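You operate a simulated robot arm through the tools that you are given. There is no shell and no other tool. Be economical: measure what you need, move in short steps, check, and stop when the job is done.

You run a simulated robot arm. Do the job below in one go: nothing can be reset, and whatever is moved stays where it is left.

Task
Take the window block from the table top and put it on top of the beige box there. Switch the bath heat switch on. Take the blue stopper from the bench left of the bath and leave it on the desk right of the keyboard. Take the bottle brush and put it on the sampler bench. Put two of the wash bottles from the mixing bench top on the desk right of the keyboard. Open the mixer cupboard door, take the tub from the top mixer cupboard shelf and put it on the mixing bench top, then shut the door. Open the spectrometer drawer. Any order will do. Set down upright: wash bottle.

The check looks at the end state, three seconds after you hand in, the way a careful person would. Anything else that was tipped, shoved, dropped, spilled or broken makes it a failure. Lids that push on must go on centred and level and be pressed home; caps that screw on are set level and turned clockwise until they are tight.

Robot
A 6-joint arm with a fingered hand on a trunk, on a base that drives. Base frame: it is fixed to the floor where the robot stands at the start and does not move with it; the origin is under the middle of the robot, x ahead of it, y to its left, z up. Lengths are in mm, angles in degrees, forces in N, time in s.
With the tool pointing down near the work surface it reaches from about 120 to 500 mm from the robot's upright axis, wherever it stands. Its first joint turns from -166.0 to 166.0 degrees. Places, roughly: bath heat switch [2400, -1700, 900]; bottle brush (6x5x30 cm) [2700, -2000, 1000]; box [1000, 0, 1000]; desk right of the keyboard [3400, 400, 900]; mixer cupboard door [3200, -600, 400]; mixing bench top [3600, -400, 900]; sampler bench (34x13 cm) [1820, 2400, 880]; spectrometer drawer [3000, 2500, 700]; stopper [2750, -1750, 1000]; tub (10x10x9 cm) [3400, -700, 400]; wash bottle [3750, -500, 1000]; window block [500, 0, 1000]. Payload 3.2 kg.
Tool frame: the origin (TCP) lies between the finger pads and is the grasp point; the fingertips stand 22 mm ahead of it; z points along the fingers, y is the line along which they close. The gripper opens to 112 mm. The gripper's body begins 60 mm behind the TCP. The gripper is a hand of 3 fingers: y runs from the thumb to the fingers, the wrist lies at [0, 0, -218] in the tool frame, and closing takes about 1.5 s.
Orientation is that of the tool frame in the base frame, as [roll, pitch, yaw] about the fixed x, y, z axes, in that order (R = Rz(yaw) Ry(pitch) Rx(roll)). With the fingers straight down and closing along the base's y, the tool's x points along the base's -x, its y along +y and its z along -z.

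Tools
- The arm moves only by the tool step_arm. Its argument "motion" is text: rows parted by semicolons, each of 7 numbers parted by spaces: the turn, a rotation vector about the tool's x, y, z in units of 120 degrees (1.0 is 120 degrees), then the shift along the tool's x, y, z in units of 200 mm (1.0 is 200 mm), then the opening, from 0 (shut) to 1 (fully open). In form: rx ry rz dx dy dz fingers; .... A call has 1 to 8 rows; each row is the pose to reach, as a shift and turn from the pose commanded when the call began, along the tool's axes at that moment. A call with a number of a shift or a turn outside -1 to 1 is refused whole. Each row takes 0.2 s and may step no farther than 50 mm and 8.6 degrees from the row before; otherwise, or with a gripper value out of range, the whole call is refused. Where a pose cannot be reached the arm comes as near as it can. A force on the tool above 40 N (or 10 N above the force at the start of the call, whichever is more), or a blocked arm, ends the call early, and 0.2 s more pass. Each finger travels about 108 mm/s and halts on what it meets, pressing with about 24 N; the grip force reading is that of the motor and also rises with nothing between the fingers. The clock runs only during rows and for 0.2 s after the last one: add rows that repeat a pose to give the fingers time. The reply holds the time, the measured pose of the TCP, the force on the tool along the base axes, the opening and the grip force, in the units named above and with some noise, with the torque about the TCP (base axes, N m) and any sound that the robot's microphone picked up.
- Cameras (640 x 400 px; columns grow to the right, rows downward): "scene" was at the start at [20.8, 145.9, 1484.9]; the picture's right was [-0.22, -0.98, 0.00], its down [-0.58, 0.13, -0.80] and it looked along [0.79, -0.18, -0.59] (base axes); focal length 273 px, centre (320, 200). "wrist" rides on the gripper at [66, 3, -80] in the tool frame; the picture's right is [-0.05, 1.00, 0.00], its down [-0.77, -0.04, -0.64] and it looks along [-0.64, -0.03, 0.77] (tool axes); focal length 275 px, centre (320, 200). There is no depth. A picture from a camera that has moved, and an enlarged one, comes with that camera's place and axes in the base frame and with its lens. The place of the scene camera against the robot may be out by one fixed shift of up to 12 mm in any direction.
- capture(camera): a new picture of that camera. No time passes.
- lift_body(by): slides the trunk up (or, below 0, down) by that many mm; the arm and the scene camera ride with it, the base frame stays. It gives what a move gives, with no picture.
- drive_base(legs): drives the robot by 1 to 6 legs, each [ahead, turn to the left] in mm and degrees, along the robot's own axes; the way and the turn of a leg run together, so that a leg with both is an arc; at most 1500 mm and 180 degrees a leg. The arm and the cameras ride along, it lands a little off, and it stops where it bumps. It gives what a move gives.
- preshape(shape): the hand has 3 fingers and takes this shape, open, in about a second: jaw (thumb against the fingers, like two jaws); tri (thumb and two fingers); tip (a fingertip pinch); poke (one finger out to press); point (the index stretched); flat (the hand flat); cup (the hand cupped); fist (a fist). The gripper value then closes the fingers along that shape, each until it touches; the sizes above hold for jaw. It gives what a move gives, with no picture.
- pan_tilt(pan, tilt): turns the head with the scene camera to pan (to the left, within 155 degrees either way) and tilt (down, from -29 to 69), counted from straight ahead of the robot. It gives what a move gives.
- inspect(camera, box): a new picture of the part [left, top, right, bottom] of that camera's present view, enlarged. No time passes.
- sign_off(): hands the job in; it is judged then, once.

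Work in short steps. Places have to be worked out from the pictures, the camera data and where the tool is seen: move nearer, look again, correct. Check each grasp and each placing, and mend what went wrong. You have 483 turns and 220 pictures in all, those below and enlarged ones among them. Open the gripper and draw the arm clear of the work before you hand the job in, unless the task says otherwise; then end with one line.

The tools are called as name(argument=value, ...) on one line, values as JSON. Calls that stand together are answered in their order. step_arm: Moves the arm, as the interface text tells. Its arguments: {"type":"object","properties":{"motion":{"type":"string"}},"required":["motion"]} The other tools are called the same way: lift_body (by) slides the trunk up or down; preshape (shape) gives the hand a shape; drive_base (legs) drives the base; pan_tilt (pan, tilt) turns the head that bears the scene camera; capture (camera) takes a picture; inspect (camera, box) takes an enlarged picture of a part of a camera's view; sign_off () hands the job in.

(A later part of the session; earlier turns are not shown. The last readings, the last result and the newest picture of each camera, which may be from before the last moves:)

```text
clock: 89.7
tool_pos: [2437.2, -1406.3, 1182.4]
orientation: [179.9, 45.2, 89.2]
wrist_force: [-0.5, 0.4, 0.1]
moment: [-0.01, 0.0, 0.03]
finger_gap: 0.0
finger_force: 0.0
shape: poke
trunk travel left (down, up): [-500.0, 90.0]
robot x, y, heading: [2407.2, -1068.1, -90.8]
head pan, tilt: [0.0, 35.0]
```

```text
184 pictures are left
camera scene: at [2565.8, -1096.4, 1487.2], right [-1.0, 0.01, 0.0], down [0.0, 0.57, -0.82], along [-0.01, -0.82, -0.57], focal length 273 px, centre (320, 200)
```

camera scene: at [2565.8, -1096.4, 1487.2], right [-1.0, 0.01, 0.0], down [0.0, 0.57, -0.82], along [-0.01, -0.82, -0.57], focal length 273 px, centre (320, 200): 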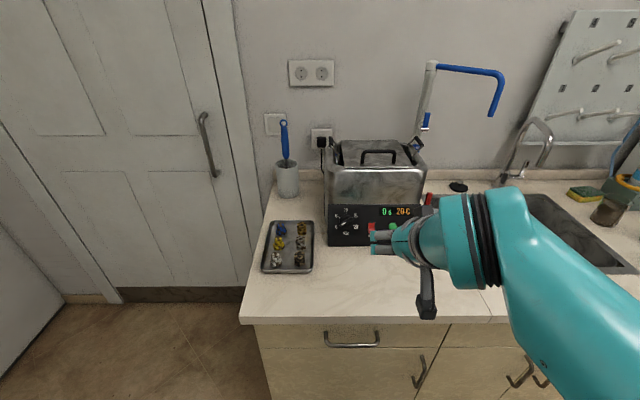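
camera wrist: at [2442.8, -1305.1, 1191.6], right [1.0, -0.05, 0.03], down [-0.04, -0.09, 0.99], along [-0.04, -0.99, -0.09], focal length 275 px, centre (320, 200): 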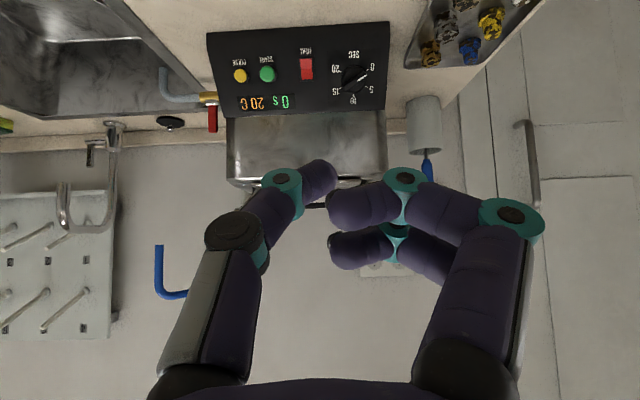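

I zoom to see the hand's poke shape and the panel.

inspect(camera="scene", box=[320, 180, 520, 320])

inspect(camera="wrist", box=[200, 10, 420, 150])

```text
2.86 times, centred on (420, 250) of scene
camera zoom: at [2565.8, -1096.4, 1487.2], right [-1.0, 0.01, 0.0], down [0.0, 0.57, -0.82], along [-0.01, -0.82, -0.57], focal length 781 px, centre (34, 57)
```

zoom: 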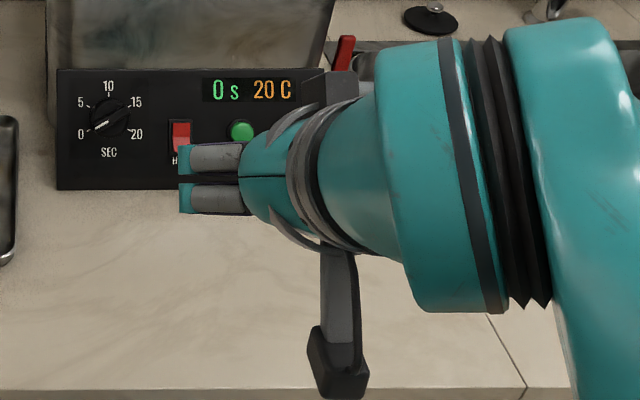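

```text
2.86 times, centred on (310, 80) of wrist
camera zoom: at [2442.8, -1305.1, 1191.6], right [1.0, -0.05, 0.03], down [-0.04, -0.09, 0.99], along [-0.04, -0.99, -0.09], focal length 786 px, centre (349, 543)
```

zoom: 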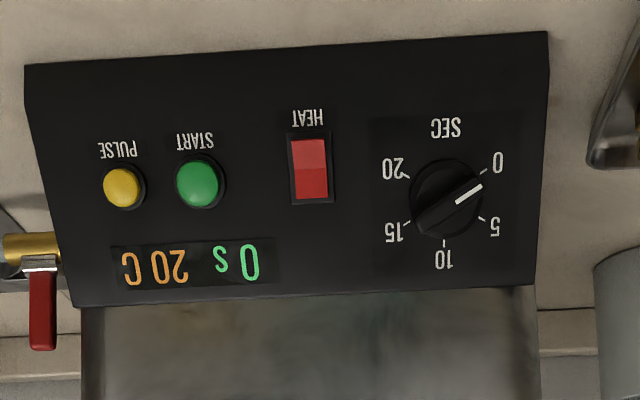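

The poke shape looks folded; I try "point" and compare.

preshape(shape="point")

capture(camera="wrist")

```text
clock: 90.6
tool_pos: [2438.1, -1408.2, 1181.0]
orientation: [179.9, 45.0, 89.3]
wrist_force: [0.0, 0.2, 0.0]
moment: [0.0, 0.01, 0.04]
finger_gap: 0.0
finger_force: 0.1
shape: point
trunk travel left (down, up): [-500.0, 90.0]
robot x, y, heading: [2404.2, -1063.6, -90.0]
head pan, tilt: [0.0, 35.0]
```

```text
181 pictures are left
camera wrist: at [2442.8, -1305.4, 1191.7], right [1.0, -0.04, 0.03], down [-0.04, -0.1, 0.99], along [-0.04, -0.99, -0.1], focal length 275 px, centre (320, 200)
```

wrist: 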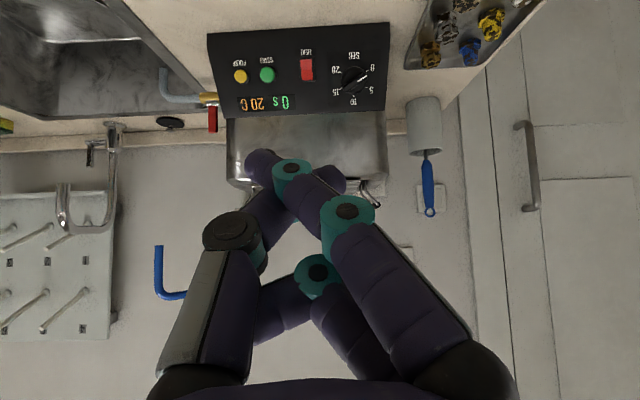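

"Point" skews sideways; in "poke" the thumb tip lies straight on the tool axis, so I'll use poke. Approaching the panel.

preshape(shape="poke")

step_arm(motion="0 0 0 0 -0.05 0.2 1; 0 0 0 -0.03 -0.1 0.4 1; 0 0 0 -0.05 -0.13 0.6 1; 0 0 0 -0.07 -0.13 0.8 1; 0 0 0 -0.07 -0.13 1 1; 0 0 0 -0.07 -0.13 1 1")

capture(camera="wrist")

```text
clock: 91.5
tool_pos: [2436.5, -1407.7, 1181.7]
orientation: [180.0, 45.1, 89.3]
wrist_force: [-0.1, -0.2, 0.0]
moment: [-0.01, 0.02, -0.01]
finger_gap: 0.0
finger_force: 0.1
shape: poke
trunk travel left (down, up): [-500.0, 90.0]
robot x, y, heading: [2404.2, -1065.1, -90.4]
head pan, tilt: [0.0, 35.0]
```

```text
clock: 92.9
tool_pos: [2410.3, -1558.7, 1049.7]
orientation: [180.0, 45.1, 89.2]
wrist_force: [-0.6, -0.3, -0.3]
moment: [0.03, -0.04, 0.0]
finger_gap: 0.0
finger_force: 0.1
shape: poke
trunk travel left (down, up): [-500.0, 90.0]
robot x, y, heading: [2402.4, -1067.5, -90.4]
head pan, tilt: [0.0, 35.0]
```

```text
180 pictures are left
camera wrist: at [2414.7, -1456.2, 1060.3], right [1.0, -0.04, 0.03], down [-0.04, -0.09, 0.99], along [-0.04, -0.99, -0.1], focal length 275 px, centre (320, 200)
```

wrist: 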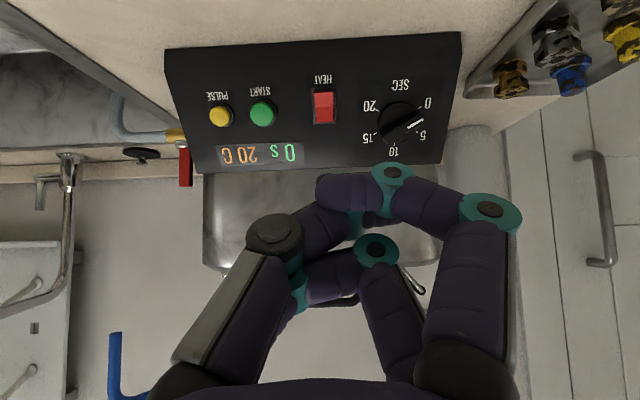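

The fingers look tangled after the point shape; I reset via jaw, then poke again.

preshape(shape="jaw")

preshape(shape="poke")

capture(camera="wrist")

```text
clock: 93.8
tool_pos: [2410.1, -1558.5, 1051.2]
orientation: [180.0, 45.1, 89.3]
wrist_force: [-0.9, -0.7, 0.2]
moment: [0.02, 0.02, 0.01]
finger_gap: 80.2
finger_force: 0.0
shape: jaw
trunk travel left (down, up): [-500.0, 90.0]
robot x, y, heading: [2403.6, -1066.8, -90.2]
head pan, tilt: [0.0, 35.0]
```

```text
clock: 94.7
tool_pos: [2410.0, -1557.6, 1049.5]
orientation: [179.9, 44.9, 89.3]
wrist_force: [0.5, -0.9, 0.3]
moment: [-0.02, 0.01, -0.01]
finger_gap: 0.2
finger_force: 0.1
shape: poke
trunk travel left (down, up): [-500.0, 90.0]
robot x, y, heading: [2402.7, -1066.0, -90.3]
head pan, tilt: [0.0, 35.0]
```

```text
179 pictures are left
camera wrist: at [2414.8, -1455.8, 1060.5], right [1.0, -0.04, 0.03], down [-0.04, -0.09, 0.99], along [-0.04, -0.99, -0.1], focal length 275 px, centre (320, 200)
```

wrist: 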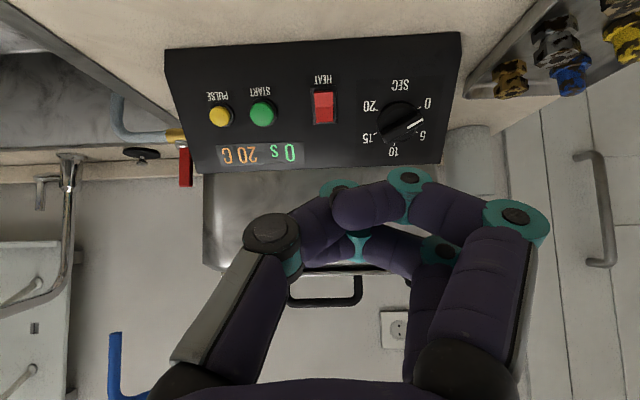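

Poke stays unpredictable. I'll use a closed jaw instead, whose upper fingertip leads at this tilt.

preshape(shape="jaw")

step_arm(motion="0 0 0 0 0 0 1; 0 0 0 0 0 0 0.6; 0 0 0 0 0 0 0.4; 0 0 0 0 0 0 0.2; 0 0 0 0 0 0 0; 0 0 0 0 0 0 0; 0 0 0 0 0 0 0; 0 0 0 0 0 0 0")

capture(camera="wrist")

inspect(camera="scene", box=[310, 180, 470, 300])

```text
clock: 95.6
tool_pos: [2409.7, -1558.9, 1050.3]
orientation: [179.9, 45.0, 89.3]
wrist_force: [-1.0, 0.7, -0.2]
moment: [0.0, 0.02, 0.01]
finger_gap: 15.9
finger_force: 0.0
shape: jaw
trunk travel left (down, up): [-500.0, 90.0]
robot x, y, heading: [2403.1, -1062.5, -90.5]
head pan, tilt: [0.0, 35.0]
```

```text
clock: 97.4
tool_pos: [2409.5, -1557.5, 1050.6]
orientation: [-180.0, 45.1, 89.4]
wrist_force: [0.0, 0.1, -1.2]
moment: [0.03, 0.02, -0.01]
finger_gap: 0.1
finger_force: 24.1
shape: jaw
trunk travel left (down, up): [-500.0, 90.0]
robot x, y, heading: [2407.0, -1067.9, -90.7]
head pan, tilt: [0.0, 35.0]
```

```text
178 pictures are left
camera wrist: at [2414.8, -1455.8, 1060.6], right [1.0, -0.04, 0.03], down [-0.04, -0.09, 0.99], along [-0.04, -0.99, -0.1], focal length 275 px, centre (320, 200)
```

wrist: 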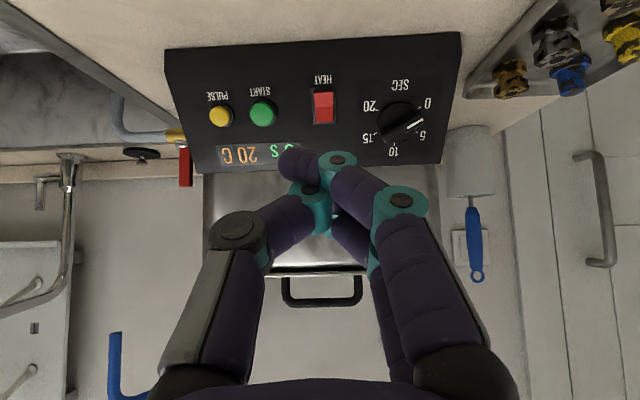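

```text
3.33 times, centred on (390, 240) of scene
camera zoom: at [2566.0, -1096.7, 1487.1], right [-1.0, 0.01, 0.0], down [0.0, 0.57, -0.82], along [-0.01, -0.82, -0.57], focal length 911 px, centre (87, 67)
```

zoom: 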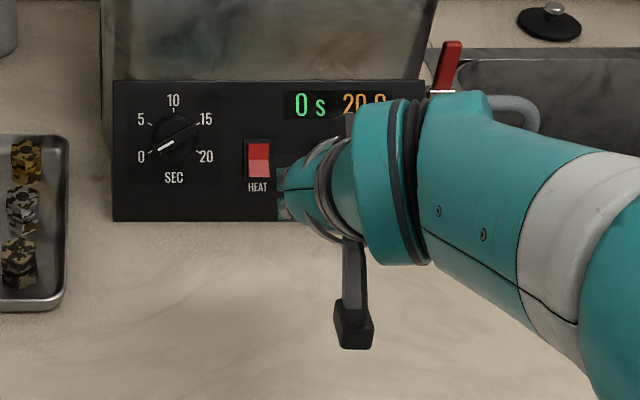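

Closed fingers overshoot too. Better: open jaw, with the hand yawed 25° so the thumb leads; I open and approach to ~70 mm from the panel.

step_arm(motion="0 0 0 0 0 0 0.5; 0 0 0 0 0 0 1; -0.049 0 -0.049 0.01 0.1 0.1 1; -0.098 0 -0.098 0.03 0.2 0.2 1; -0.147 0 -0.147 0.06 0.255 0.35 1; -0.147 0 -0.147 0.06 0.255 0.5 1; -0.147 0 -0.147 0.06 0.255 0.5 1")

capture(camera="wrist")

inspect(camera="scene", box=[300, 180, 460, 300])

```text
clock: 99.0
tool_pos: [2468.7, -1631.5, 987.6]
orientation: [-179.9, 44.5, 114.1]
wrist_force: [0.6, 0.0, 0.2]
moment: [-0.02, -0.01, 0.0]
finger_gap: 111.9
finger_force: 0.1
shape: jaw
out of reach, approached as far as the arm can: row 5, 6, 7
trunk travel left (down, up): [-500.0, 90.0]
robot x, y, heading: [2404.7, -1068.5, -90.4]
head pan, tilt: [0.0, 35.0]
```

```text
176 pictures are left
camera wrist: at [2429.2, -1536.2, 998.9], right [0.93, 0.38, 0.03], down [0.01, -0.11, 0.99], along [0.38, -0.92, -0.11], focal length 275 px, centre (320, 200)
```

wrist: 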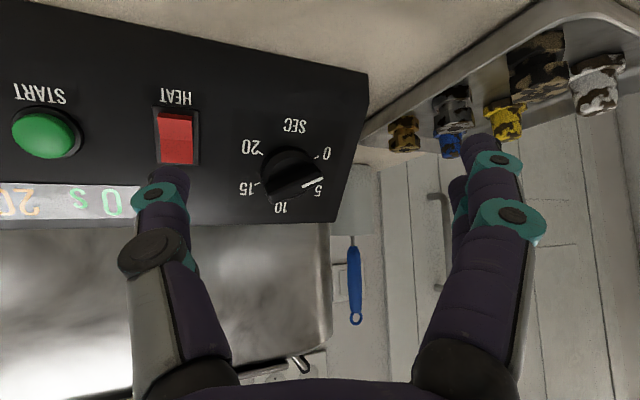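

```text
3.33 times, centred on (380, 240) of scene
camera zoom: at [2566.0, -1096.6, 1487.1], right [-1.0, 0.01, 0.0], down [0.0, 0.57, -0.82], along [-0.01, -0.82, -0.57], focal length 911 px, centre (120, 67)
```

zoom: 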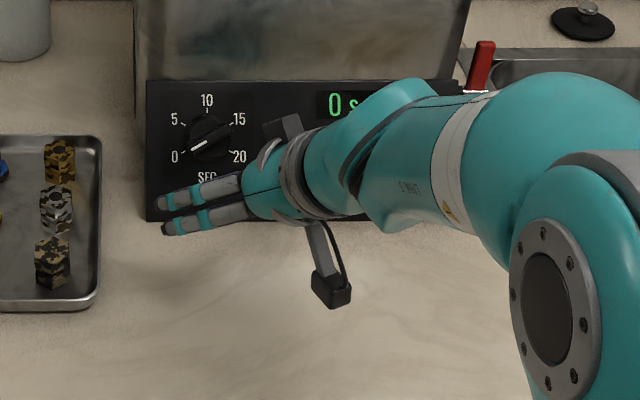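

Reach limit. I look closely at the rocker from here.

inspect(camera="wrist", box=[130, 70, 230, 190])

```text
3.33 times, centred on (180, 130) of wrist
camera zoom: at [2429.2, -1536.2, 998.9], right [0.93, 0.38, 0.03], down [0.01, -0.11, 0.99], along [0.38, -0.92, -0.11], focal length 918 px, centre (787, 433)
```

zoom: 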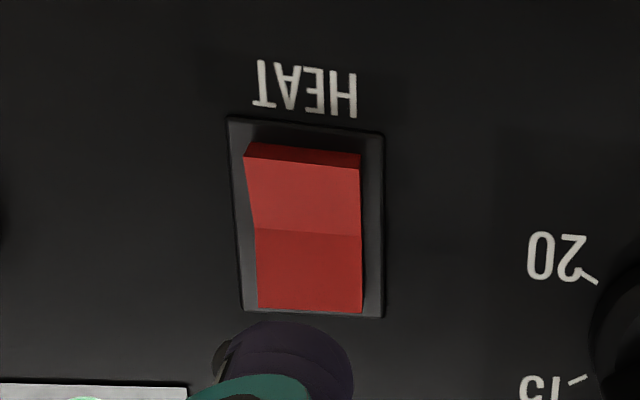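

The bottom half protrudes, so that's the one to press, at about (2411, -1721, 933). I back the hand off 90 mm and bring the base 80 mm closer for reach.

step_arm(motion="0 0 0 0.1 0.06 -0.1 1; 0 0 0 0.2 0.12 -0.2 1; 0 0 0 0.293 0.184 -0.288 1; 0 0 0 0.293 0.184 -0.288 1")

drive_base(legs=[[80, 0]])

```text
clock: 100.0
tool_pos: [2480.9, -1544.5, 1013.7]
orientation: [180.0, 44.7, 114.2]
wrist_force: [0.8, 0.2, -0.1]
moment: [-0.01, -0.01, -0.02]
finger_gap: 112.1
finger_force: 0.1
shape: jaw
out of reach, approached as far as the arm can: row 1, 2, 3, 4
trunk travel left (down, up): [-500.0, 90.0]
robot x, y, heading: [2405.5, -1066.7, -90.3]
head pan, tilt: [0.0, 35.0]
```

```text
clock: 101.1
tool_pos: [2480.3, -1625.9, 1014.1]
orientation: [-180.0, 44.7, 114.2]
wrist_force: [0.1, 0.9, -0.4]
moment: [-0.03, -0.02, -0.01]
finger_gap: 111.8
finger_force: 0.0
shape: jaw
trunk travel left (down, up): [-500.0, 90.0]
robot x, y, heading: [2406.3, -1148.5, -90.3]
head pan, tilt: [0.0, 35.0]
```

The limit is the yaw, not distance. I reduce yaw to 15° and move to a pre-press pose.

step_arm(motion="0.029 0 0.0297 0.05 -0.04 0.05 1; 0.0583 0 0.0594 0.1 -0.1 0.15 1; 0.0583 0 0.0594 0.15 -0.127 0.25 1; 0.0583 0 0.0594 0.15 -0.127 0.33 1; 0.0583 0 0.0594 0.15 -0.127 0.33 1")

capture(camera="wrist")

```text
clock: 102.3
tool_pos: [2461.2, -1662.2, 972.1]
orientation: [-178.0, 42.6, 104.0]
wrist_force: [-0.5, -0.5, -0.1]
moment: [-0.01, 0.01, 0.03]
finger_gap: 111.9
finger_force: 0.1
shape: jaw
out of reach, approached as far as the arm can: row 2, 3, 4
trunk travel left (down, up): [-500.0, 90.0]
robot x, y, heading: [2405.9, -1143.1, -90.1]
head pan, tilt: [0.0, 35.0]
```

```text
173 pictures are left
camera wrist: at [2443.5, -1562.7, 986.7], right [0.98, 0.18, 0.01], down [0.02, -0.14, 0.99], along [0.18, -0.97, -0.14], focal length 275 px, centre (320, 200)
```

wrist: 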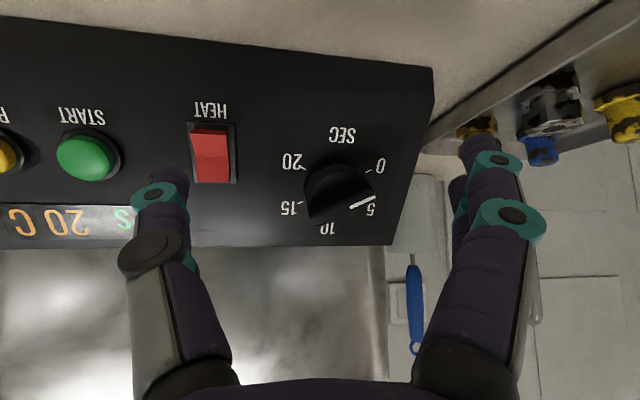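

Yaw that way is limited, so I yaw the other way (-20°) and lead with the finger instead. Retreat and reorient.

step_arm(motion="0 0 0 0.15 0.04 -0.15 1; 0.039 0 0.0426 0.25 -0.05 -0.2 1; 0.078 0 0.085 0.3 -0.15 -0.212 1; 0.117 0 0.128 0.319 -0.25 -0.212 1; 0.156 0 0.17 0.319 -0.35 -0.212 1; 0.1957 0 0.2128 0.319 -0.4175 -0.212 1; 0.1957 0 0.2128 0.319 -0.4175 -0.212 1")

capture(camera="wrist")

```text
clock: 103.9
tool_pos: [2367.1, -1606.8, 933.9]
orientation: [178.3, 44.3, 68.2]
wrist_force: [0.2, -0.4, 0.0]
moment: [-0.02, 0.01, -0.02]
finger_gap: 111.8
finger_force: 0.0
shape: jaw
out of reach, approached as far as the arm can: row 1, 2, 3
trunk travel left (down, up): [-500.0, 90.0]
robot x, y, heading: [2401.7, -1148.5, -90.3]
head pan, tilt: [0.0, 35.0]
```

```text
172 pictures are left
camera wrist: at [2406.4, -1512.1, 944.1], right [0.92, -0.38, 0.05], down [-0.09, -0.08, 0.99], along [-0.37, -0.92, -0.11], focal length 275 px, centre (320, 200)
```

wrist: 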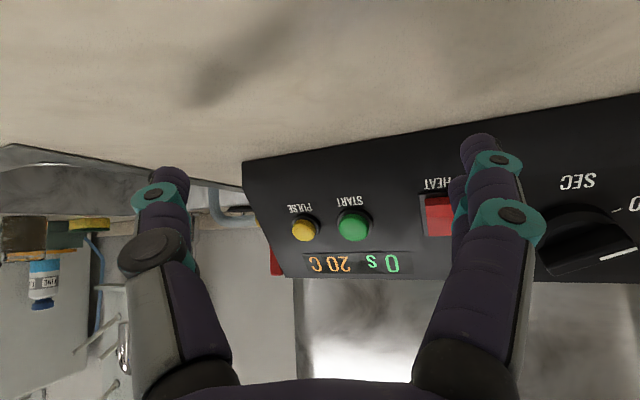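

Reachable now; leading fingertip ≈(2416,-1653,929), rocker's lower half ≈(2412,-1721,931). Push forward slowly.

step_arm(motion="0 0 0 -0.1 0.042 0.087 1; 0 0 0 -0.199 0.083 0.173 1; 0 0 0 -0.216 0.092 0.189 1; 0 0 0 -0.232 0.102 0.205 1; 0 0 0 -0.249 0.111 0.222 1; 0 0 0 -0.262 0.118 0.235 1; 0 0 0 -0.275 0.126 0.248 1; 0 0 0 -0.288 0.133 0.261 1")

capture(camera="wrist")

inspect(camera="scene", box=[300, 220, 440, 320])

```text
clock: 105.5
tool_pos: [2365.7, -1676.2, 935.2]
orientation: [178.3, 44.2, 68.4]
wrist_force: [-0.5, 31.2, 13.4]
moment: [-0.35, -0.67, 1.58]
finger_gap: 110.9
finger_force: 0.2
shape: jaw
trunk travel left (down, up): [-500.0, 90.0]
robot x, y, heading: [2406.6, -1144.5, -90.1]
head pan, tilt: [0.0, 35.0]
stopped in row 7: the force on the tool passed its limit at 42 N (the readings are from after the stop); the commanded pose is now the measured one
```

```text
171 pictures are left
camera wrist: at [2404.6, -1581.8, 948.5], right [0.92, -0.38, 0.05], down [-0.09, -0.08, 0.99], along [-0.37, -0.92, -0.11], focal length 275 px, centre (320, 200)
```

wrist: 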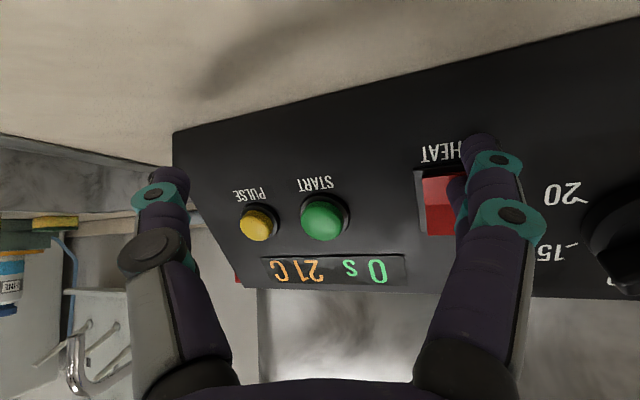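

```text
4.00 times, centred on (370, 270) of scene
camera zoom: at [2565.1, -1168.4, 1487.5], right [-1.0, 0.01, 0.0], down [0.0, 0.57, -0.82], along [0.0, -0.82, -0.57], focal length 1094 px, centre (120, -80)
```

zoom: 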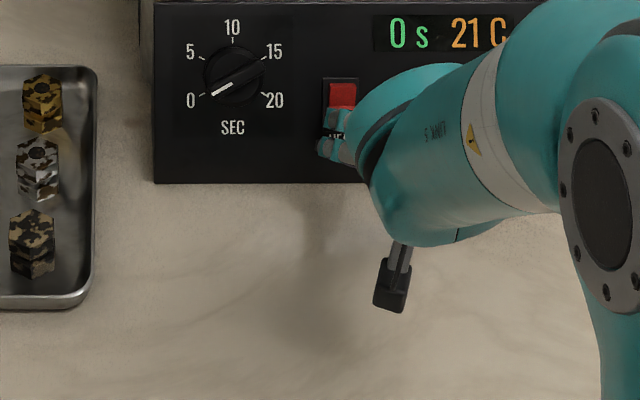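

The display rose to 21 °C, so the heat is on. I back straight off and verify the rocker.

step_arm(motion="0 0 0 0.1 -0.05 -0.09 1; 0 0 0 0.2 -0.1 -0.18 1; 0 0 0 0.25 -0.13 -0.3 1; 0 0 0 0.25 -0.13 -0.5 1; 0 0 0 0.25 -0.13 -0.7 1; 0 0 0 0.25 -0.13 -0.7 1")

inspect(camera="scene", box=[300, 200, 440, 300])

```text
clock: 106.9
tool_pos: [2386.7, -1547.7, 998.0]
orientation: [178.4, 44.2, 68.5]
wrist_force: [-0.8, -0.1, -0.4]
moment: [0.02, 0.03, -0.02]
finger_gap: 111.9
finger_force: 0.0
shape: jaw
trunk travel left (down, up): [-500.0, 90.0]
robot x, y, heading: [2400.1, -1148.3, -90.3]
head pan, tilt: [0.0, 35.0]
```

```text
4.00 times, centred on (370, 250) of scene
camera zoom: at [2565.5, -1175.7, 1487.1], right [-1.0, 0.01, 0.0], down [0.0, 0.57, -0.82], along [0.0, -0.82, -0.57], focal length 1094 px, centre (120, 0)
```

zoom: 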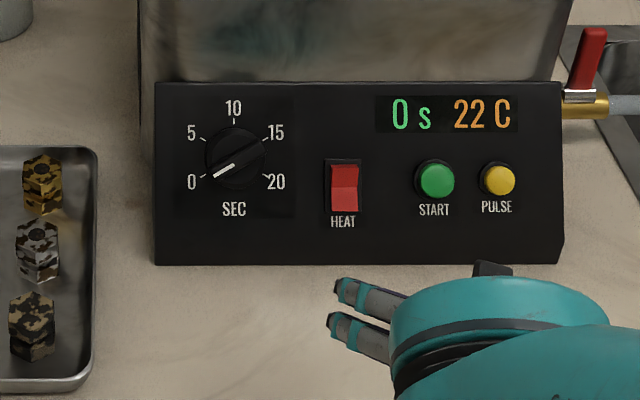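

Heat is on (22 °C, rocker flipped). Now I bring the tool back to pointing down, and move over in front of the stopper tray.

step_arm(motion="0 0.0615 0 0 0 -0.1 1; 0 0.123 0 0 0 -0.2 1; 0 0.1845 0 0 0 -0.3 1; 0 0.246 0 0 0 -0.4 1; 0 0.3075 0 0 0 -0.5 1; 0 0.369 0 0 0 -0.6 1")

step_arm(motion="0 0 -0.06 0 0 -0.1 1; 0 0 -0.12 0 0 -0.2 1; 0 0 -0.179 0 0 -0.3 1; 0 0 -0.179 0 0 -0.3 1")

drive_base(legs=[[0, 90], [290, 0], [0, -90]])

pan_tilt(pan=0, tilt=60)

capture(camera="scene")

```text
clock: 108.3
tool_pos: [2517.1, -1412.8, 934.3]
orientation: [179.3, 17.8, 68.0]
wrist_force: [0.1, -0.4, -0.6]
moment: [0.0, -0.03, 0.01]
finger_gap: 112.1
finger_force: 0.0
shape: jaw
out of reach, approached as far as the arm can: row 1, 2, 3, 4, 5, 6
trunk travel left (down, up): [-500.0, 90.0]
robot x, y, heading: [2403.5, -1147.7, -90.2]
head pan, tilt: [0.0, 35.0]
```

```text
clock: 109.3
tool_pos: [2545.9, -1366.6, 940.2]
orientation: [-173.4, 18.9, 90.1]
wrist_force: [-0.3, 0.2, 0.2]
moment: [0.01, 0.0, -0.01]
finger_gap: 111.9
finger_force: 0.0
shape: jaw
out of reach, approached as far as the arm can: row 1, 2, 3, 4
trunk travel left (down, up): [-500.0, 90.0]
robot x, y, heading: [2403.5, -1147.1, -90.4]
head pan, tilt: [0.0, 35.0]
```

```text
clock: 118.9
tool_pos: [2834.7, -1371.7, 941.8]
orientation: [-173.6, 18.9, 89.5]
wrist_force: [-0.9, 1.1, 0.4]
moment: [-0.02, 0.0, 0.01]
finger_gap: 112.1
finger_force: 0.0
shape: jaw
trunk travel left (down, up): [-500.0, 90.0]
robot x, y, heading: [2697.3, -1148.7, -90.6]
head pan, tilt: [0.0, 35.0]
```

```text
clock: 119.8
tool_pos: [2834.9, -1371.9, 940.4]
orientation: [-173.5, 18.9, 89.4]
wrist_force: [0.5, -0.6, -0.4]
moment: [0.01, 0.0, 0.01]
finger_gap: 111.9
finger_force: 0.1
shape: jaw
trunk travel left (down, up): [-500.0, 90.0]
robot x, y, heading: [2694.8, -1150.8, -90.6]
head pan, tilt: [0.0, 60.0]
```

```text
168 pictures are left
camera scene: at [2857.2, -1159.6, 1452.9], right [-1.0, 0.01, 0.0], down [0.01, 0.87, -0.5], along [-0.01, -0.5, -0.87], focal length 273 px, centre (320, 200)
```

scene: 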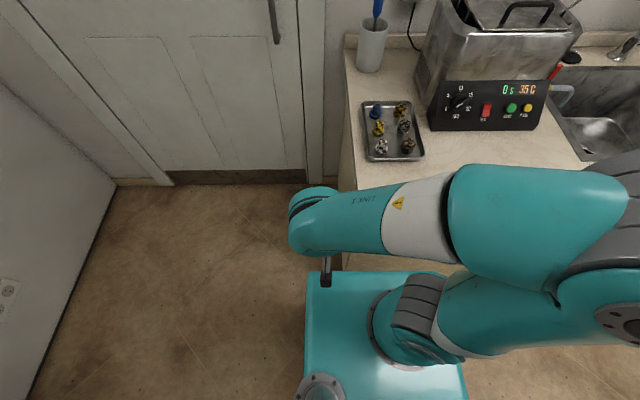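

My combined moves drove the arm into an awkward folded pose; I recover it in one controlled move upward and outward to tool-down.

step_arm(motion="0 0 0 -0.07 0 -0.19 1; -0.01 0.03 0 -0.2 -0.14 -0.22 1; -0.02 0.06 0 -0.35 -0.28 -0.25 1; -0.03 0.09 0 -0.5 -0.42 -0.28 1; -0.04 0.12 0 -0.65 -0.56 -0.3 1; -0.054 0.1575 0 -0.78 -0.69 -0.31 1; -0.054 0.1575 0 -0.78 -0.69 -0.31 1")

capture(camera="scene")

```text
clock: 121.4
tool_pos: [2834.4, -1370.5, 938.5]
orientation: [-173.6, 18.7, 89.3]
wrist_force: [0.7, -0.3, -0.1]
moment: [0.01, -0.01, -0.03]
finger_gap: 111.7
finger_force: 0.1
shape: jaw
out of reach, approached as far as the arm can: row 1, 2, 3, 4, 5, 6, 7
trunk travel left (down, up): [-500.0, 90.0]
robot x, y, heading: [2694.8, -1147.8, -90.8]
head pan, tilt: [0.0, 60.0]
```

```text
167 pictures are left
camera scene: at [2857.2, -1159.5, 1452.8], right [-1.0, 0.01, 0.0], down [0.01, 0.87, -0.5], along [-0.01, -0.5, -0.87], focal length 273 px, centre (320, 200)
```

scene: 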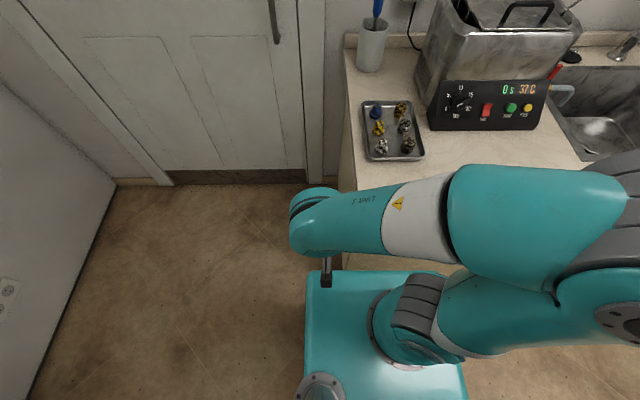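

The arm is stuck against a joint limit. I try a purely radial outward move with no rotation.

step_arm(motion="0 0 0 -0.06 0.04 0.02 1; 0 0 0 -0.12 0.08 0.04 1; 0 0 0 -0.18 0.12 0.06 1; 0 0 0 -0.24 0.16 0.083 1")

```text
clock: 122.4
tool_pos: [2867.0, -1405.3, 922.9]
orientation: [-173.5, 19.4, 89.1]
wrist_force: [-0.5, 0.9, 0.4]
moment: [0.0, 0.01, 0.03]
finger_gap: 112.1
finger_force: 0.0
shape: jaw
out of reach, approached as far as the arm can: row 1, 2, 3, 4
trunk travel left (down, up): [-500.0, 90.0]
robot x, y, heading: [2695.9, -1147.7, -90.9]
head pan, tilt: [0.0, 60.0]
```

It slides along a limit. I back the base away from the bench to get free space before recovering the arm.

drive_base(legs=[[-350, 0]])

step_arm(motion="0 0 0.07 -0.1 0 0 1; 0 0 0.14 -0.2 0 0 1; 0 0 0.21 -0.3 0 0 1; 0 0 0.21 -0.5 0 0 1; 0 0 0.21 -0.7 0 0 1")

capture(camera="scene")

```text
clock: 124.7
tool_pos: [2872.6, -1057.8, 923.6]
orientation: [-173.4, 19.4, 89.1]
wrist_force: [0.0, 0.0, -0.4]
moment: [-0.02, -0.02, 0.03]
finger_gap: 112.2
finger_force: 0.1
shape: jaw
trunk travel left (down, up): [-500.0, 90.0]
robot x, y, heading: [2700.7, -801.3, -90.7]
head pan, tilt: [0.0, 60.0]
```

```text
clock: 125.9
tool_pos: [2862.6, -1185.0, 949.6]
orientation: [177.1, 21.2, 62.1]
wrist_force: [-1.0, 0.3, -0.4]
moment: [-0.01, -0.02, 0.0]
finger_gap: 112.1
finger_force: 0.2
shape: jaw
out of reach, approached as far as the arm can: row 4, 5
trunk travel left (down, up): [-500.0, 90.0]
robot x, y, heading: [2699.5, -798.4, -90.9]
head pan, tilt: [0.0, 60.0]
```

```text
166 pictures are left
camera scene: at [2862.1, -810.9, 1452.8], right [-1.0, 0.01, 0.0], down [0.01, 0.87, -0.5], along [-0.01, -0.5, -0.87], focal length 273 px, centre (320, 200)
```

scene: 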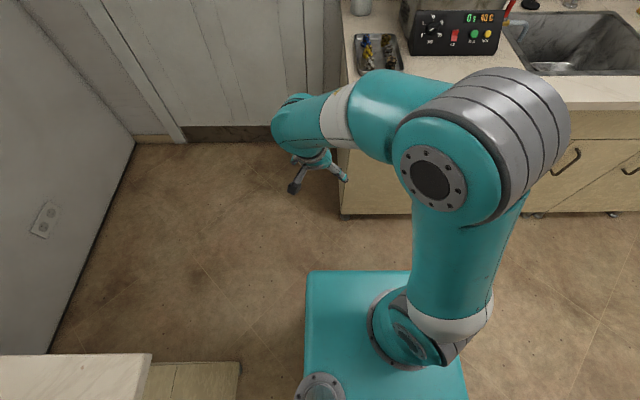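

Recovered to a normal elbow pose. Now bring the hand to centre, up, and level.

step_arm(motion="0 0.03 0 -0.1 -0.14 -0.1 1; 0 0.06 0 -0.2 -0.28 -0.15 1; 0 0.09 0 -0.3 -0.42 -0.18 1; 0 0.12 0 -0.4 -0.56 -0.2 1; 0 0.15 0 -0.5 -0.65 -0.21 1; 0 0.177 0 -0.56 -0.685 -0.21 1; 0 0.177 0 -0.56 -0.685 -0.21 1")

```text
clock: 127.5
tool_pos: [2835.3, -1104.9, 903.4]
orientation: [177.6, 14.3, 60.9]
wrist_force: [0.4, 0.8, 0.1]
moment: [0.0, -0.02, 0.0]
finger_gap: 111.7
finger_force: 0.0
shape: jaw
out of reach, approached as far as the arm can: row 1, 2, 3, 4, 5, 6, 7
trunk travel left (down, up): [-500.0, 90.0]
robot x, y, heading: [2704.7, -799.8, -90.4]
head pan, tilt: [0.0, 60.0]
```

I test small single-axis moves to find which limit is active: first a pure clockwise yaw.

step_arm(motion="0 0 0.07 0 0 0 1; 0 0 0.14 0 0 0 1; 0 0 0.21 0 0 0 1; 0 0 0.28 0 0 0 1; 0 0 0.28 0 0 0 1")

step_arm(motion="0 0 0 0 0 -0.1 1; 0 0 0 0 0 -0.2 1; 0 0 0 0 0 -0.3 1")

```text
clock: 128.7
tool_pos: [2834.4, -1101.3, 905.2]
orientation: [169.8, 10.6, 26.7]
wrist_force: [0.8, -0.5, -0.9]
moment: [0.01, 0.03, 0.02]
finger_gap: 112.1
finger_force: 0.1
shape: jaw
trunk travel left (down, up): [-500.0, 90.0]
robot x, y, heading: [2701.7, -803.3, -90.8]
head pan, tilt: [0.0, 60.0]
```

```text
clock: 129.5
tool_pos: [2834.2, -1086.4, 909.7]
orientation: [169.6, 10.8, 26.5]
wrist_force: [0.3, 0.3, 0.7]
moment: [0.02, 0.0, 0.01]
finger_gap: 111.9
finger_force: 0.1
shape: jaw
out of reach, approached as far as the arm can: row 1, 2, 3
trunk travel left (down, up): [-500.0, 90.0]
robot x, y, heading: [2702.6, -801.1, -90.9]
head pan, tilt: [0.0, 60.0]
```

Yaw is free; up is blocked. Now test tilting forward with an outward move.

step_arm(motion="0 -0.07 0 0 0 0 1; 0 -0.14 0 0 0 0 1; 0 -0.21 0 0 0 0 1; 0 -0.21 0 0 0 0 1")

step_arm(motion="0 0 0 -0.1 0 -0.1 1; 0 0 0 -0.2 0 -0.2 1; 0 0 0 -0.3 0 -0.3 1")

capture(camera="scene")

```text
clock: 130.5
tool_pos: [2834.3, -1089.1, 909.8]
orientation: [167.9, 35.4, 21.4]
wrist_force: [0.6, 0.0, -0.4]
moment: [-0.03, 0.01, -0.02]
finger_gap: 112.1
finger_force: 0.0
shape: jaw
trunk travel left (down, up): [-500.0, 90.0]
robot x, y, heading: [2701.8, -800.8, -90.5]
head pan, tilt: [0.0, 60.0]
```

```text
clock: 131.3
tool_pos: [2815.9, -1080.9, 992.2]
orientation: [168.1, 35.3, 21.5]
wrist_force: [0.3, -0.4, 0.0]
moment: [0.0, 0.02, -0.03]
finger_gap: 111.8
finger_force: 0.1
shape: jaw
trunk travel left (down, up): [-500.0, 90.0]
robot x, y, heading: [2697.5, -798.2, -90.9]
head pan, tilt: [0.0, 60.0]
```

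```text
165 pictures are left
camera scene: at [2861.8, -810.6, 1452.8], right [-1.0, 0.01, 0.0], down [0.01, 0.87, -0.5], along [-0.01, -0.5, -0.87], focal length 273 px, centre (320, 200)
```

scene: 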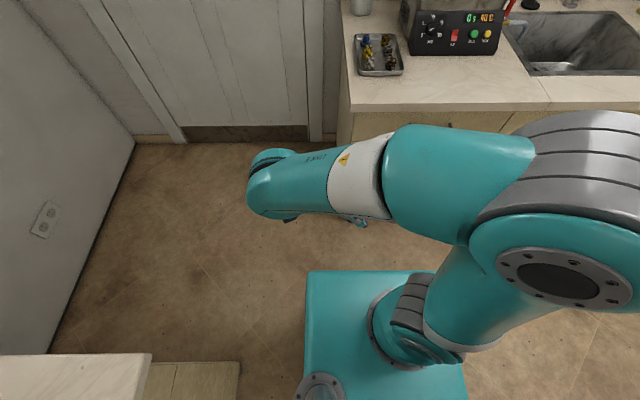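

Free now (the wrist had been too near the axis). I level the hand here.

step_arm(motion="0.016 0.049 0 0 0 0 1; 0.033 0.098 0 0 0 0 1; 0.05 0.147 0 0 0 0 1; 0.066 0.196 0 0 0 0 1; 0.082 0.245 0 0 0 0 1; 0.099 0.294 0 0 0 0 1; 0.099 0.294 0 0 0 0 1")

```text
clock: 132.9
tool_pos: [2791.4, -1070.2, 855.5]
orientation: [177.3, 8.0, 24.9]
wrist_force: [0.2, -1.0, 0.6]
moment: [-0.01, 0.02, 0.0]
finger_gap: 111.9
finger_force: 0.0
shape: jaw
out of reach, approached as far as the arm can: row 1, 2, 3, 4, 5, 6, 7
trunk travel left (down, up): [-500.0, 90.0]
robot x, y, heading: [2702.4, -803.9, -90.9]
head pan, tilt: [0.0, 60.0]
```

I test moving radially outward from here at the same orientation.

step_arm(motion="0 0 0 0.02 0.2 0 1; 0 0 0 0.04 0.4 0 1; 0 0 0 0.04 0.6 0 1")

capture(camera="wrist")

```text
clock: 133.7
tool_pos: [2836.7, -1160.3, 827.5]
orientation: [176.0, 9.3, 24.8]
wrist_force: [-0.7, 0.3, -0.4]
moment: [0.03, 0.01, -0.01]
finger_gap: 111.9
finger_force: 0.1
shape: jaw
out of reach, approached as far as the arm can: row 1, 2, 3
trunk travel left (down, up): [-500.0, 90.0]
robot x, y, heading: [2702.7, -800.3, -90.8]
head pan, tilt: [0.0, 60.0]
```

```text
164 pictures are left
camera wrist: at [2907.0, -1125.7, 896.8], right [0.39, -0.92, 0.08], down [-0.63, -0.2, 0.75], along [-0.67, -0.34, -0.66], focal length 275 px, centre (320, 200)
```

wrist: 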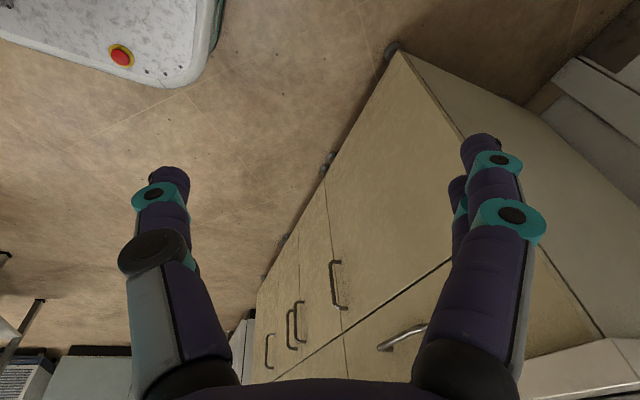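

I look at the arm's shape to understand the joint configuration.

pan_tilt(pan=-20, tilt=50)

capture(camera="scene")

```text
clock: 134.5
tool_pos: [2836.4, -1159.8, 827.5]
orientation: [176.0, 9.3, 25.0]
wrist_force: [0.2, 0.6, 0.2]
moment: [0.0, 0.03, 0.01]
finger_gap: 111.9
finger_force: 0.2
shape: jaw
trunk travel left (down, up): [-500.0, 90.0]
robot x, y, heading: [2702.4, -803.7, -91.0]
head pan, tilt: [-20.0, 50.0]
```

```text
163 pictures are left
camera scene: at [2835.6, -816.1, 1465.3], right [-0.94, 0.35, 0.0], down [0.27, 0.72, -0.64], along [-0.23, -0.6, -0.77], focal length 273 px, centre (320, 200)
```

scene: 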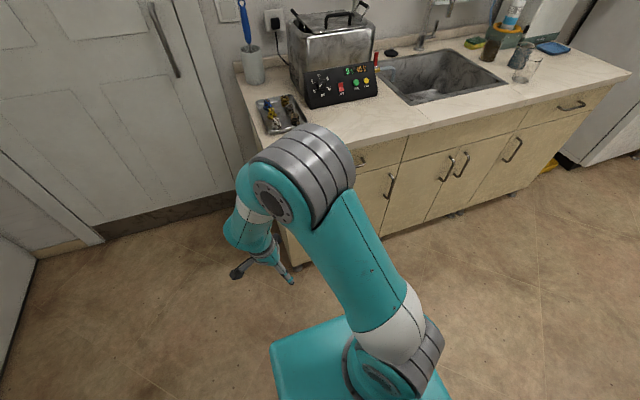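

The arm looks normal (elbow up, forearm down). I try again pure up from here at this larger radius.

step_arm(motion="0 0 0 0 0 -0.1 1; 0 0 0 0 0 -0.2 1; 0 0 0 0 0 -0.3 1")

step_arm(motion="0 0 0 -0.15 0 0 1; 0 0 0 -0.3 0 0 1; 0 0 0 -0.45 0 0 1")

```text
clock: 135.3
tool_pos: [2828.4, -1135.2, 844.6]
orientation: [175.8, 9.3, 24.8]
wrist_force: [-0.4, -0.1, -0.6]
moment: [0.0, 0.03, -0.01]
finger_gap: 111.9
finger_force: 0.1
shape: jaw
out of reach, approached as far as the arm can: row 1, 2, 3
trunk travel left (down, up): [-500.0, 90.0]
robot x, y, heading: [2704.0, -801.0, -90.9]
head pan, tilt: [-20.0, 50.0]
```

```text
clock: 136.1
tool_pos: [2743.8, -1166.2, 838.8]
orientation: [176.8, 8.8, 24.9]
wrist_force: [0.5, 0.2, 0.2]
moment: [-0.01, 0.03, 0.04]
finger_gap: 111.9
finger_force: 0.2
shape: jaw
out of reach, approached as far as the arm can: row 1, 2, 3
trunk travel left (down, up): [-500.0, 90.0]
robot x, y, heading: [2699.3, -798.0, -91.1]
head pan, tilt: [-20.0, 50.0]
```

The readings fit a flipped wrist (J4 at its limit with forearm steep). To unflip I will pitch the hand forward and up through 180°, then roll it sideways back down. First I back up for room and start pitching, keeping the wrist in place.

drive_base(legs=[[-150, 0]])

step_arm(motion="-0.0634 -0.0296 0 -0.067 0.144 -0.012 0.3; -0.127 -0.0592 0 -0.133 0.285 -0.0465 0.3; -0.190 -0.0888 0 -0.196 0.420 -0.104 0.3; -0.254 -0.118 0 -0.255 0.546 -0.182 0.3; -0.317 -0.148 0 -0.308 0.660 -0.280 0.3; -0.380 -0.178 0 -0.355 0.761 -0.395 0.3; -0.444 -0.207 0 -0.394 0.844 -0.525 0.3; -0.507 -0.237 0 -0.425 0.911 -0.668 0.3")

```text
clock: 137.5
tool_pos: [2746.4, -1015.6, 837.5]
orientation: [176.9, 8.9, 24.8]
wrist_force: [-0.5, 0.6, 0.7]
moment: [0.01, -0.02, 0.01]
finger_gap: 112.3
finger_force: 0.1
shape: jaw
trunk travel left (down, up): [-500.0, 90.0]
robot x, y, heading: [2701.8, -650.0, -90.6]
head pan, tilt: [-20.0, 50.0]
```

```text
clock: 139.3
tool_pos: [2763.7, -1200.8, 994.0]
orientation: [108.7, 30.6, 7.5]
wrist_force: [-0.4, -0.4, -0.9]
moment: [-0.02, -0.02, 0.01]
finger_gap: 33.8
finger_force: 0.0
shape: jaw
trunk travel left (down, up): [-500.0, 90.0]
robot x, y, heading: [2703.4, -657.8, -91.1]
head pan, tilt: [-20.0, 50.0]
```

Reachable throughout. Continue pitching.

step_arm(motion="-0.0634 -0.0296 0 -0.067 0.144 -0.012 0.3; -0.127 -0.0592 0 -0.133 0.285 -0.0465 0.3; -0.190 -0.0888 0 -0.196 0.420 -0.104 0.3; -0.254 -0.118 0 -0.255 0.546 -0.182 0.3; -0.317 -0.148 0 -0.308 0.660 -0.280 0.3; -0.380 -0.178 0 -0.355 0.761 -0.395 0.3; -0.444 -0.207 0 -0.394 0.844 -0.525 0.3; -0.507 -0.237 0 -0.425 0.911 -0.668 0.3")

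capture(camera="scene")

```text
clock: 141.1
tool_pos: [2789.4, -1128.3, 1224.1]
orientation: [33.9, 21.7, -21.2]
wrist_force: [-0.2, -0.5, 0.4]
moment: [0.04, 0.0, -0.02]
finger_gap: 33.8
finger_force: 0.0
shape: jaw
trunk travel left (down, up): [-500.0, 90.0]
robot x, y, heading: [2704.0, -652.4, -90.9]
head pan, tilt: [-20.0, 50.0]
```

```text
162 pictures are left
camera scene: at [2837.6, -667.0, 1465.4], right [-0.93, 0.35, 0.0], down [0.27, 0.72, -0.64], along [-0.23, -0.6, -0.77], focal length 273 px, centre (320, 200)
```

scene: 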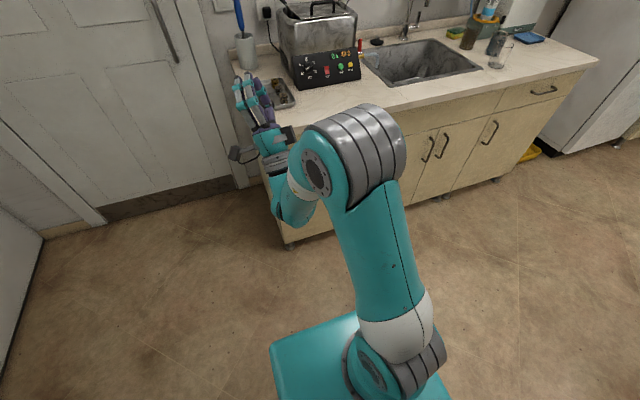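

The hand now points forward-up. Now roll it sideways (left) about the in-plane axis.

step_arm(motion="-0.0296 0.0634 0 0.144 0.067 -0.012 0.3; -0.0592 0.127 0 0.285 0.133 -0.0465 0.3; -0.0888 0.190 0 0.420 0.196 -0.104 0.3; -0.118 0.254 0 0.546 0.255 -0.182 0.3; -0.148 0.317 0 0.660 0.308 -0.280 0.3; -0.178 0.380 0 0.761 0.355 -0.395 0.3; -0.207 0.444 0 0.844 0.394 -0.525 0.3; -0.237 0.507 0 0.911 0.425 -0.668 0.3")

```text
clock: 142.9
tool_pos: [2979.6, -1044.8, 1093.8]
orientation: [52.4, 72.0, 39.1]
wrist_force: [-0.7, -0.3, -0.3]
moment: [0.0, -0.02, -0.03]
finger_gap: 33.8
finger_force: 0.0
shape: jaw
trunk travel left (down, up): [-500.0, 90.0]
robot x, y, heading: [2701.9, -652.9, -90.8]
head pan, tilt: [-20.0, 50.0]
```

Fine so far; continue rolling past sideways.

step_arm(motion="-0.0296 0.0634 0 0.144 0.067 -0.012 0.3; -0.0592 0.127 0 0.285 0.133 -0.0465 0.3; -0.0888 0.190 0 0.420 0.196 -0.104 0.3; -0.118 0.254 0 0.546 0.255 -0.182 0.3; -0.148 0.317 0 0.660 0.308 -0.280 0.3; -0.178 0.380 0 0.761 0.355 -0.395 0.3; -0.207 0.444 0 0.844 0.394 -0.525 0.3; -0.237 0.507 0 0.911 0.425 -0.668 0.3")

```text
clock: 144.7
tool_pos: [2913.4, -894.7, 916.4]
orientation: [149.5, 43.7, 173.4]
wrist_force: [0.4, 0.1, -0.3]
moment: [0.01, 0.0, 0.02]
finger_gap: 33.9
finger_force: 0.2
shape: jaw
trunk travel left (down, up): [-500.0, 90.0]
robot x, y, heading: [2703.4, -651.1, -90.9]
head pan, tilt: [-20.0, 50.0]
```

Passed through cleanly. Now rotate the remaining ~51° to tool-down.

step_arm(motion="0.0287 0.0541 0 0.123 -0.065 -0.009 0.3; 0.0575 0.108 0 0.245 -0.130 -0.036 0.3; 0.0862 0.162 0 0.361 -0.192 -0.080 0.3; 0.115 0.216 0 0.472 -0.251 -0.141 0.3; 0.144 0.2705 0 0.577 -0.306 -0.217 0.3; 0.1725 0.325 0 0.671 -0.356 -0.308 0.3; 0.201 0.379 0 0.753 -0.400 -0.412 0.3")

step_arm(motion="0 0 0 0 0 -0.2 0.5; 0 0 0 0 0 -0.4 1; 0 0 0 0 0 -0.6 1; 0 0 0 0 0 -0.8 1")

```text
clock: 146.3
tool_pos: [2770.8, -989.6, 832.9]
orientation: [179.6, 3.5, -174.2]
wrist_force: [-0.2, 0.4, -0.5]
moment: [0.04, 0.02, -0.02]
finger_gap: 33.7
finger_force: 0.0
shape: jaw
out of reach, approached as far as the arm can: row 7
trunk travel left (down, up): [-500.0, 90.0]
robot x, y, heading: [2703.1, -653.8, -90.9]
head pan, tilt: [-20.0, 50.0]
```

```text
clock: 147.3
tool_pos: [2761.3, -991.7, 994.7]
orientation: [179.6, 3.7, -174.2]
wrist_force: [-0.8, -0.4, 0.0]
moment: [0.02, 0.01, 0.0]
finger_gap: 111.7
finger_force: 0.3
shape: jaw
trunk travel left (down, up): [-500.0, 90.0]
robot x, y, heading: [2704.2, -653.8, -90.8]
head pan, tilt: [-20.0, 50.0]
```

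Upward is free: the wrist is unflipped. Now unwind the yaw (increasing direction).

step_arm(motion="0 0.01 -0.07 0 0 0 1; 0 0.02 -0.14 0 0 0 1; 0 0.03 -0.21 0 0 0 1; 0 0.03 -0.28 0 0 0 1; 0 0.03 -0.35 0 0 0 1; 0 0.03 -0.42 0 0 0 1; 0 0.03 -0.49 0 0 0 1; 0 0.03 -0.56 0 0 0 1")

```text
clock: 149.1
tool_pos: [2761.3, -992.8, 994.9]
orientation: [-178.5, -1.1, -106.9]
wrist_force: [0.2, 0.0, 0.4]
moment: [-0.04, -0.01, -0.01]
finger_gap: 111.7
finger_force: 0.1
shape: jaw
trunk travel left (down, up): [-500.0, 90.0]
robot x, y, heading: [2700.4, -649.3, -91.0]
head pan, tilt: [-20.0, 50.0]
```

Works. Continue unwinding.

step_arm(motion="0 0 -0.07 0 0 0 1; 0 0 -0.14 0 0 0 1; 0 0 -0.21 0 0 0 1; 0 0 -0.28 0 0 0 1; 0 0 -0.35 0 0 0 1; 0 0 -0.42 0 0 0 1; 0 0 -0.49 0 0 0 1; 0 0 -0.56 0 0 0 1")

step_arm(motion="0 0 -0.07 0 0 0 1; 0 0 -0.14 0 0 0 1; 0 0 -0.21 0 0 0 1; 0 0 -0.28 0 0 0 1; 0 0 -0.35 0 0 0 1; 0 0 -0.42 0 0 0 1; 0 0 -0.49 0 0 0 1; 0 0 -0.56 0 0 0 1")

step_arm(motion="0 0 -0.07 0 0 0 1; 0 0 -0.14 0 0 0 1; 0 0 -0.21 0 0 0 1; 0 0 -0.28 0 0 0 1; 0 0 -0.35 0 0 0 1; 0 0 -0.42 0 0 0 1; 0 0 -0.49 0 0 0 1; 0 0 -0.52 0 0 0 1")

```text
clock: 150.9
tool_pos: [2761.4, -993.1, 995.7]
orientation: [179.5, -1.8, -39.6]
wrist_force: [-0.5, 0.2, 0.5]
moment: [-0.04, 0.0, 0.02]
finger_gap: 111.8
finger_force: 0.1
shape: jaw
trunk travel left (down, up): [-500.0, 90.0]
robot x, y, heading: [2706.8, -647.0, -90.8]
head pan, tilt: [-20.0, 50.0]
```

```text
clock: 152.7
tool_pos: [2778.5, -989.2, 1001.6]
orientation: [178.4, 0.2, 27.2]
wrist_force: [0.1, -0.4, 0.3]
moment: [0.02, 0.03, 0.01]
finger_gap: 111.9
finger_force: 0.0
shape: jaw
out of reach, approached as far as the arm can: row 8
trunk travel left (down, up): [-500.0, 90.0]
robot x, y, heading: [2703.8, -649.4, -90.9]
head pan, tilt: [-20.0, 50.0]
```

```text
clock: 154.5
tool_pos: [2884.7, -800.1, 1081.7]
orientation: [179.5, 2.1, 88.3]
wrist_force: [-0.3, 0.3, -0.6]
moment: [0.01, 0.04, 0.03]
finger_gap: 111.8
finger_force: 0.1
shape: jaw
out of reach, approached as far as the arm can: row 1, 2, 3, 4, 5, 6, 7, 8
trunk travel left (down, up): [-500.0, 90.0]
robot x, y, heading: [2700.8, -651.8, -90.7]
head pan, tilt: [-20.0, 50.0]
```

The J6 limit is on that side after all, so I must unwind the other way. First return outward while rotating back.

step_arm(motion="0 0 0.07 -0.12 -0.08 0 1; 0 0 0.14 -0.24 -0.16 0 1; 0 0 0.21 -0.36 -0.24 0 1; 0 0 0.28 -0.48 -0.32 0 1; 0 0 0.35 -0.6 -0.4 0 1; 0 0 0.42 -0.72 -0.48 0 1; 0 0 0.49 -0.84 -0.55 0 1; 0 0 0.56 -0.96 -0.61 0 1")

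```text
clock: 156.3
tool_pos: [2764.0, -995.2, 1086.0]
orientation: [178.3, -0.4, 22.5]
wrist_force: [-0.3, 0.0, 0.1]
moment: [-0.01, -0.02, 0.03]
finger_gap: 111.9
finger_force: 0.0
shape: jaw
out of reach, approached as far as the arm can: row 1, 2, 3, 4
trunk travel left (down, up): [-500.0, 90.0]
robot x, y, heading: [2700.4, -656.1, -90.7]
head pan, tilt: [-20.0, 50.0]
```

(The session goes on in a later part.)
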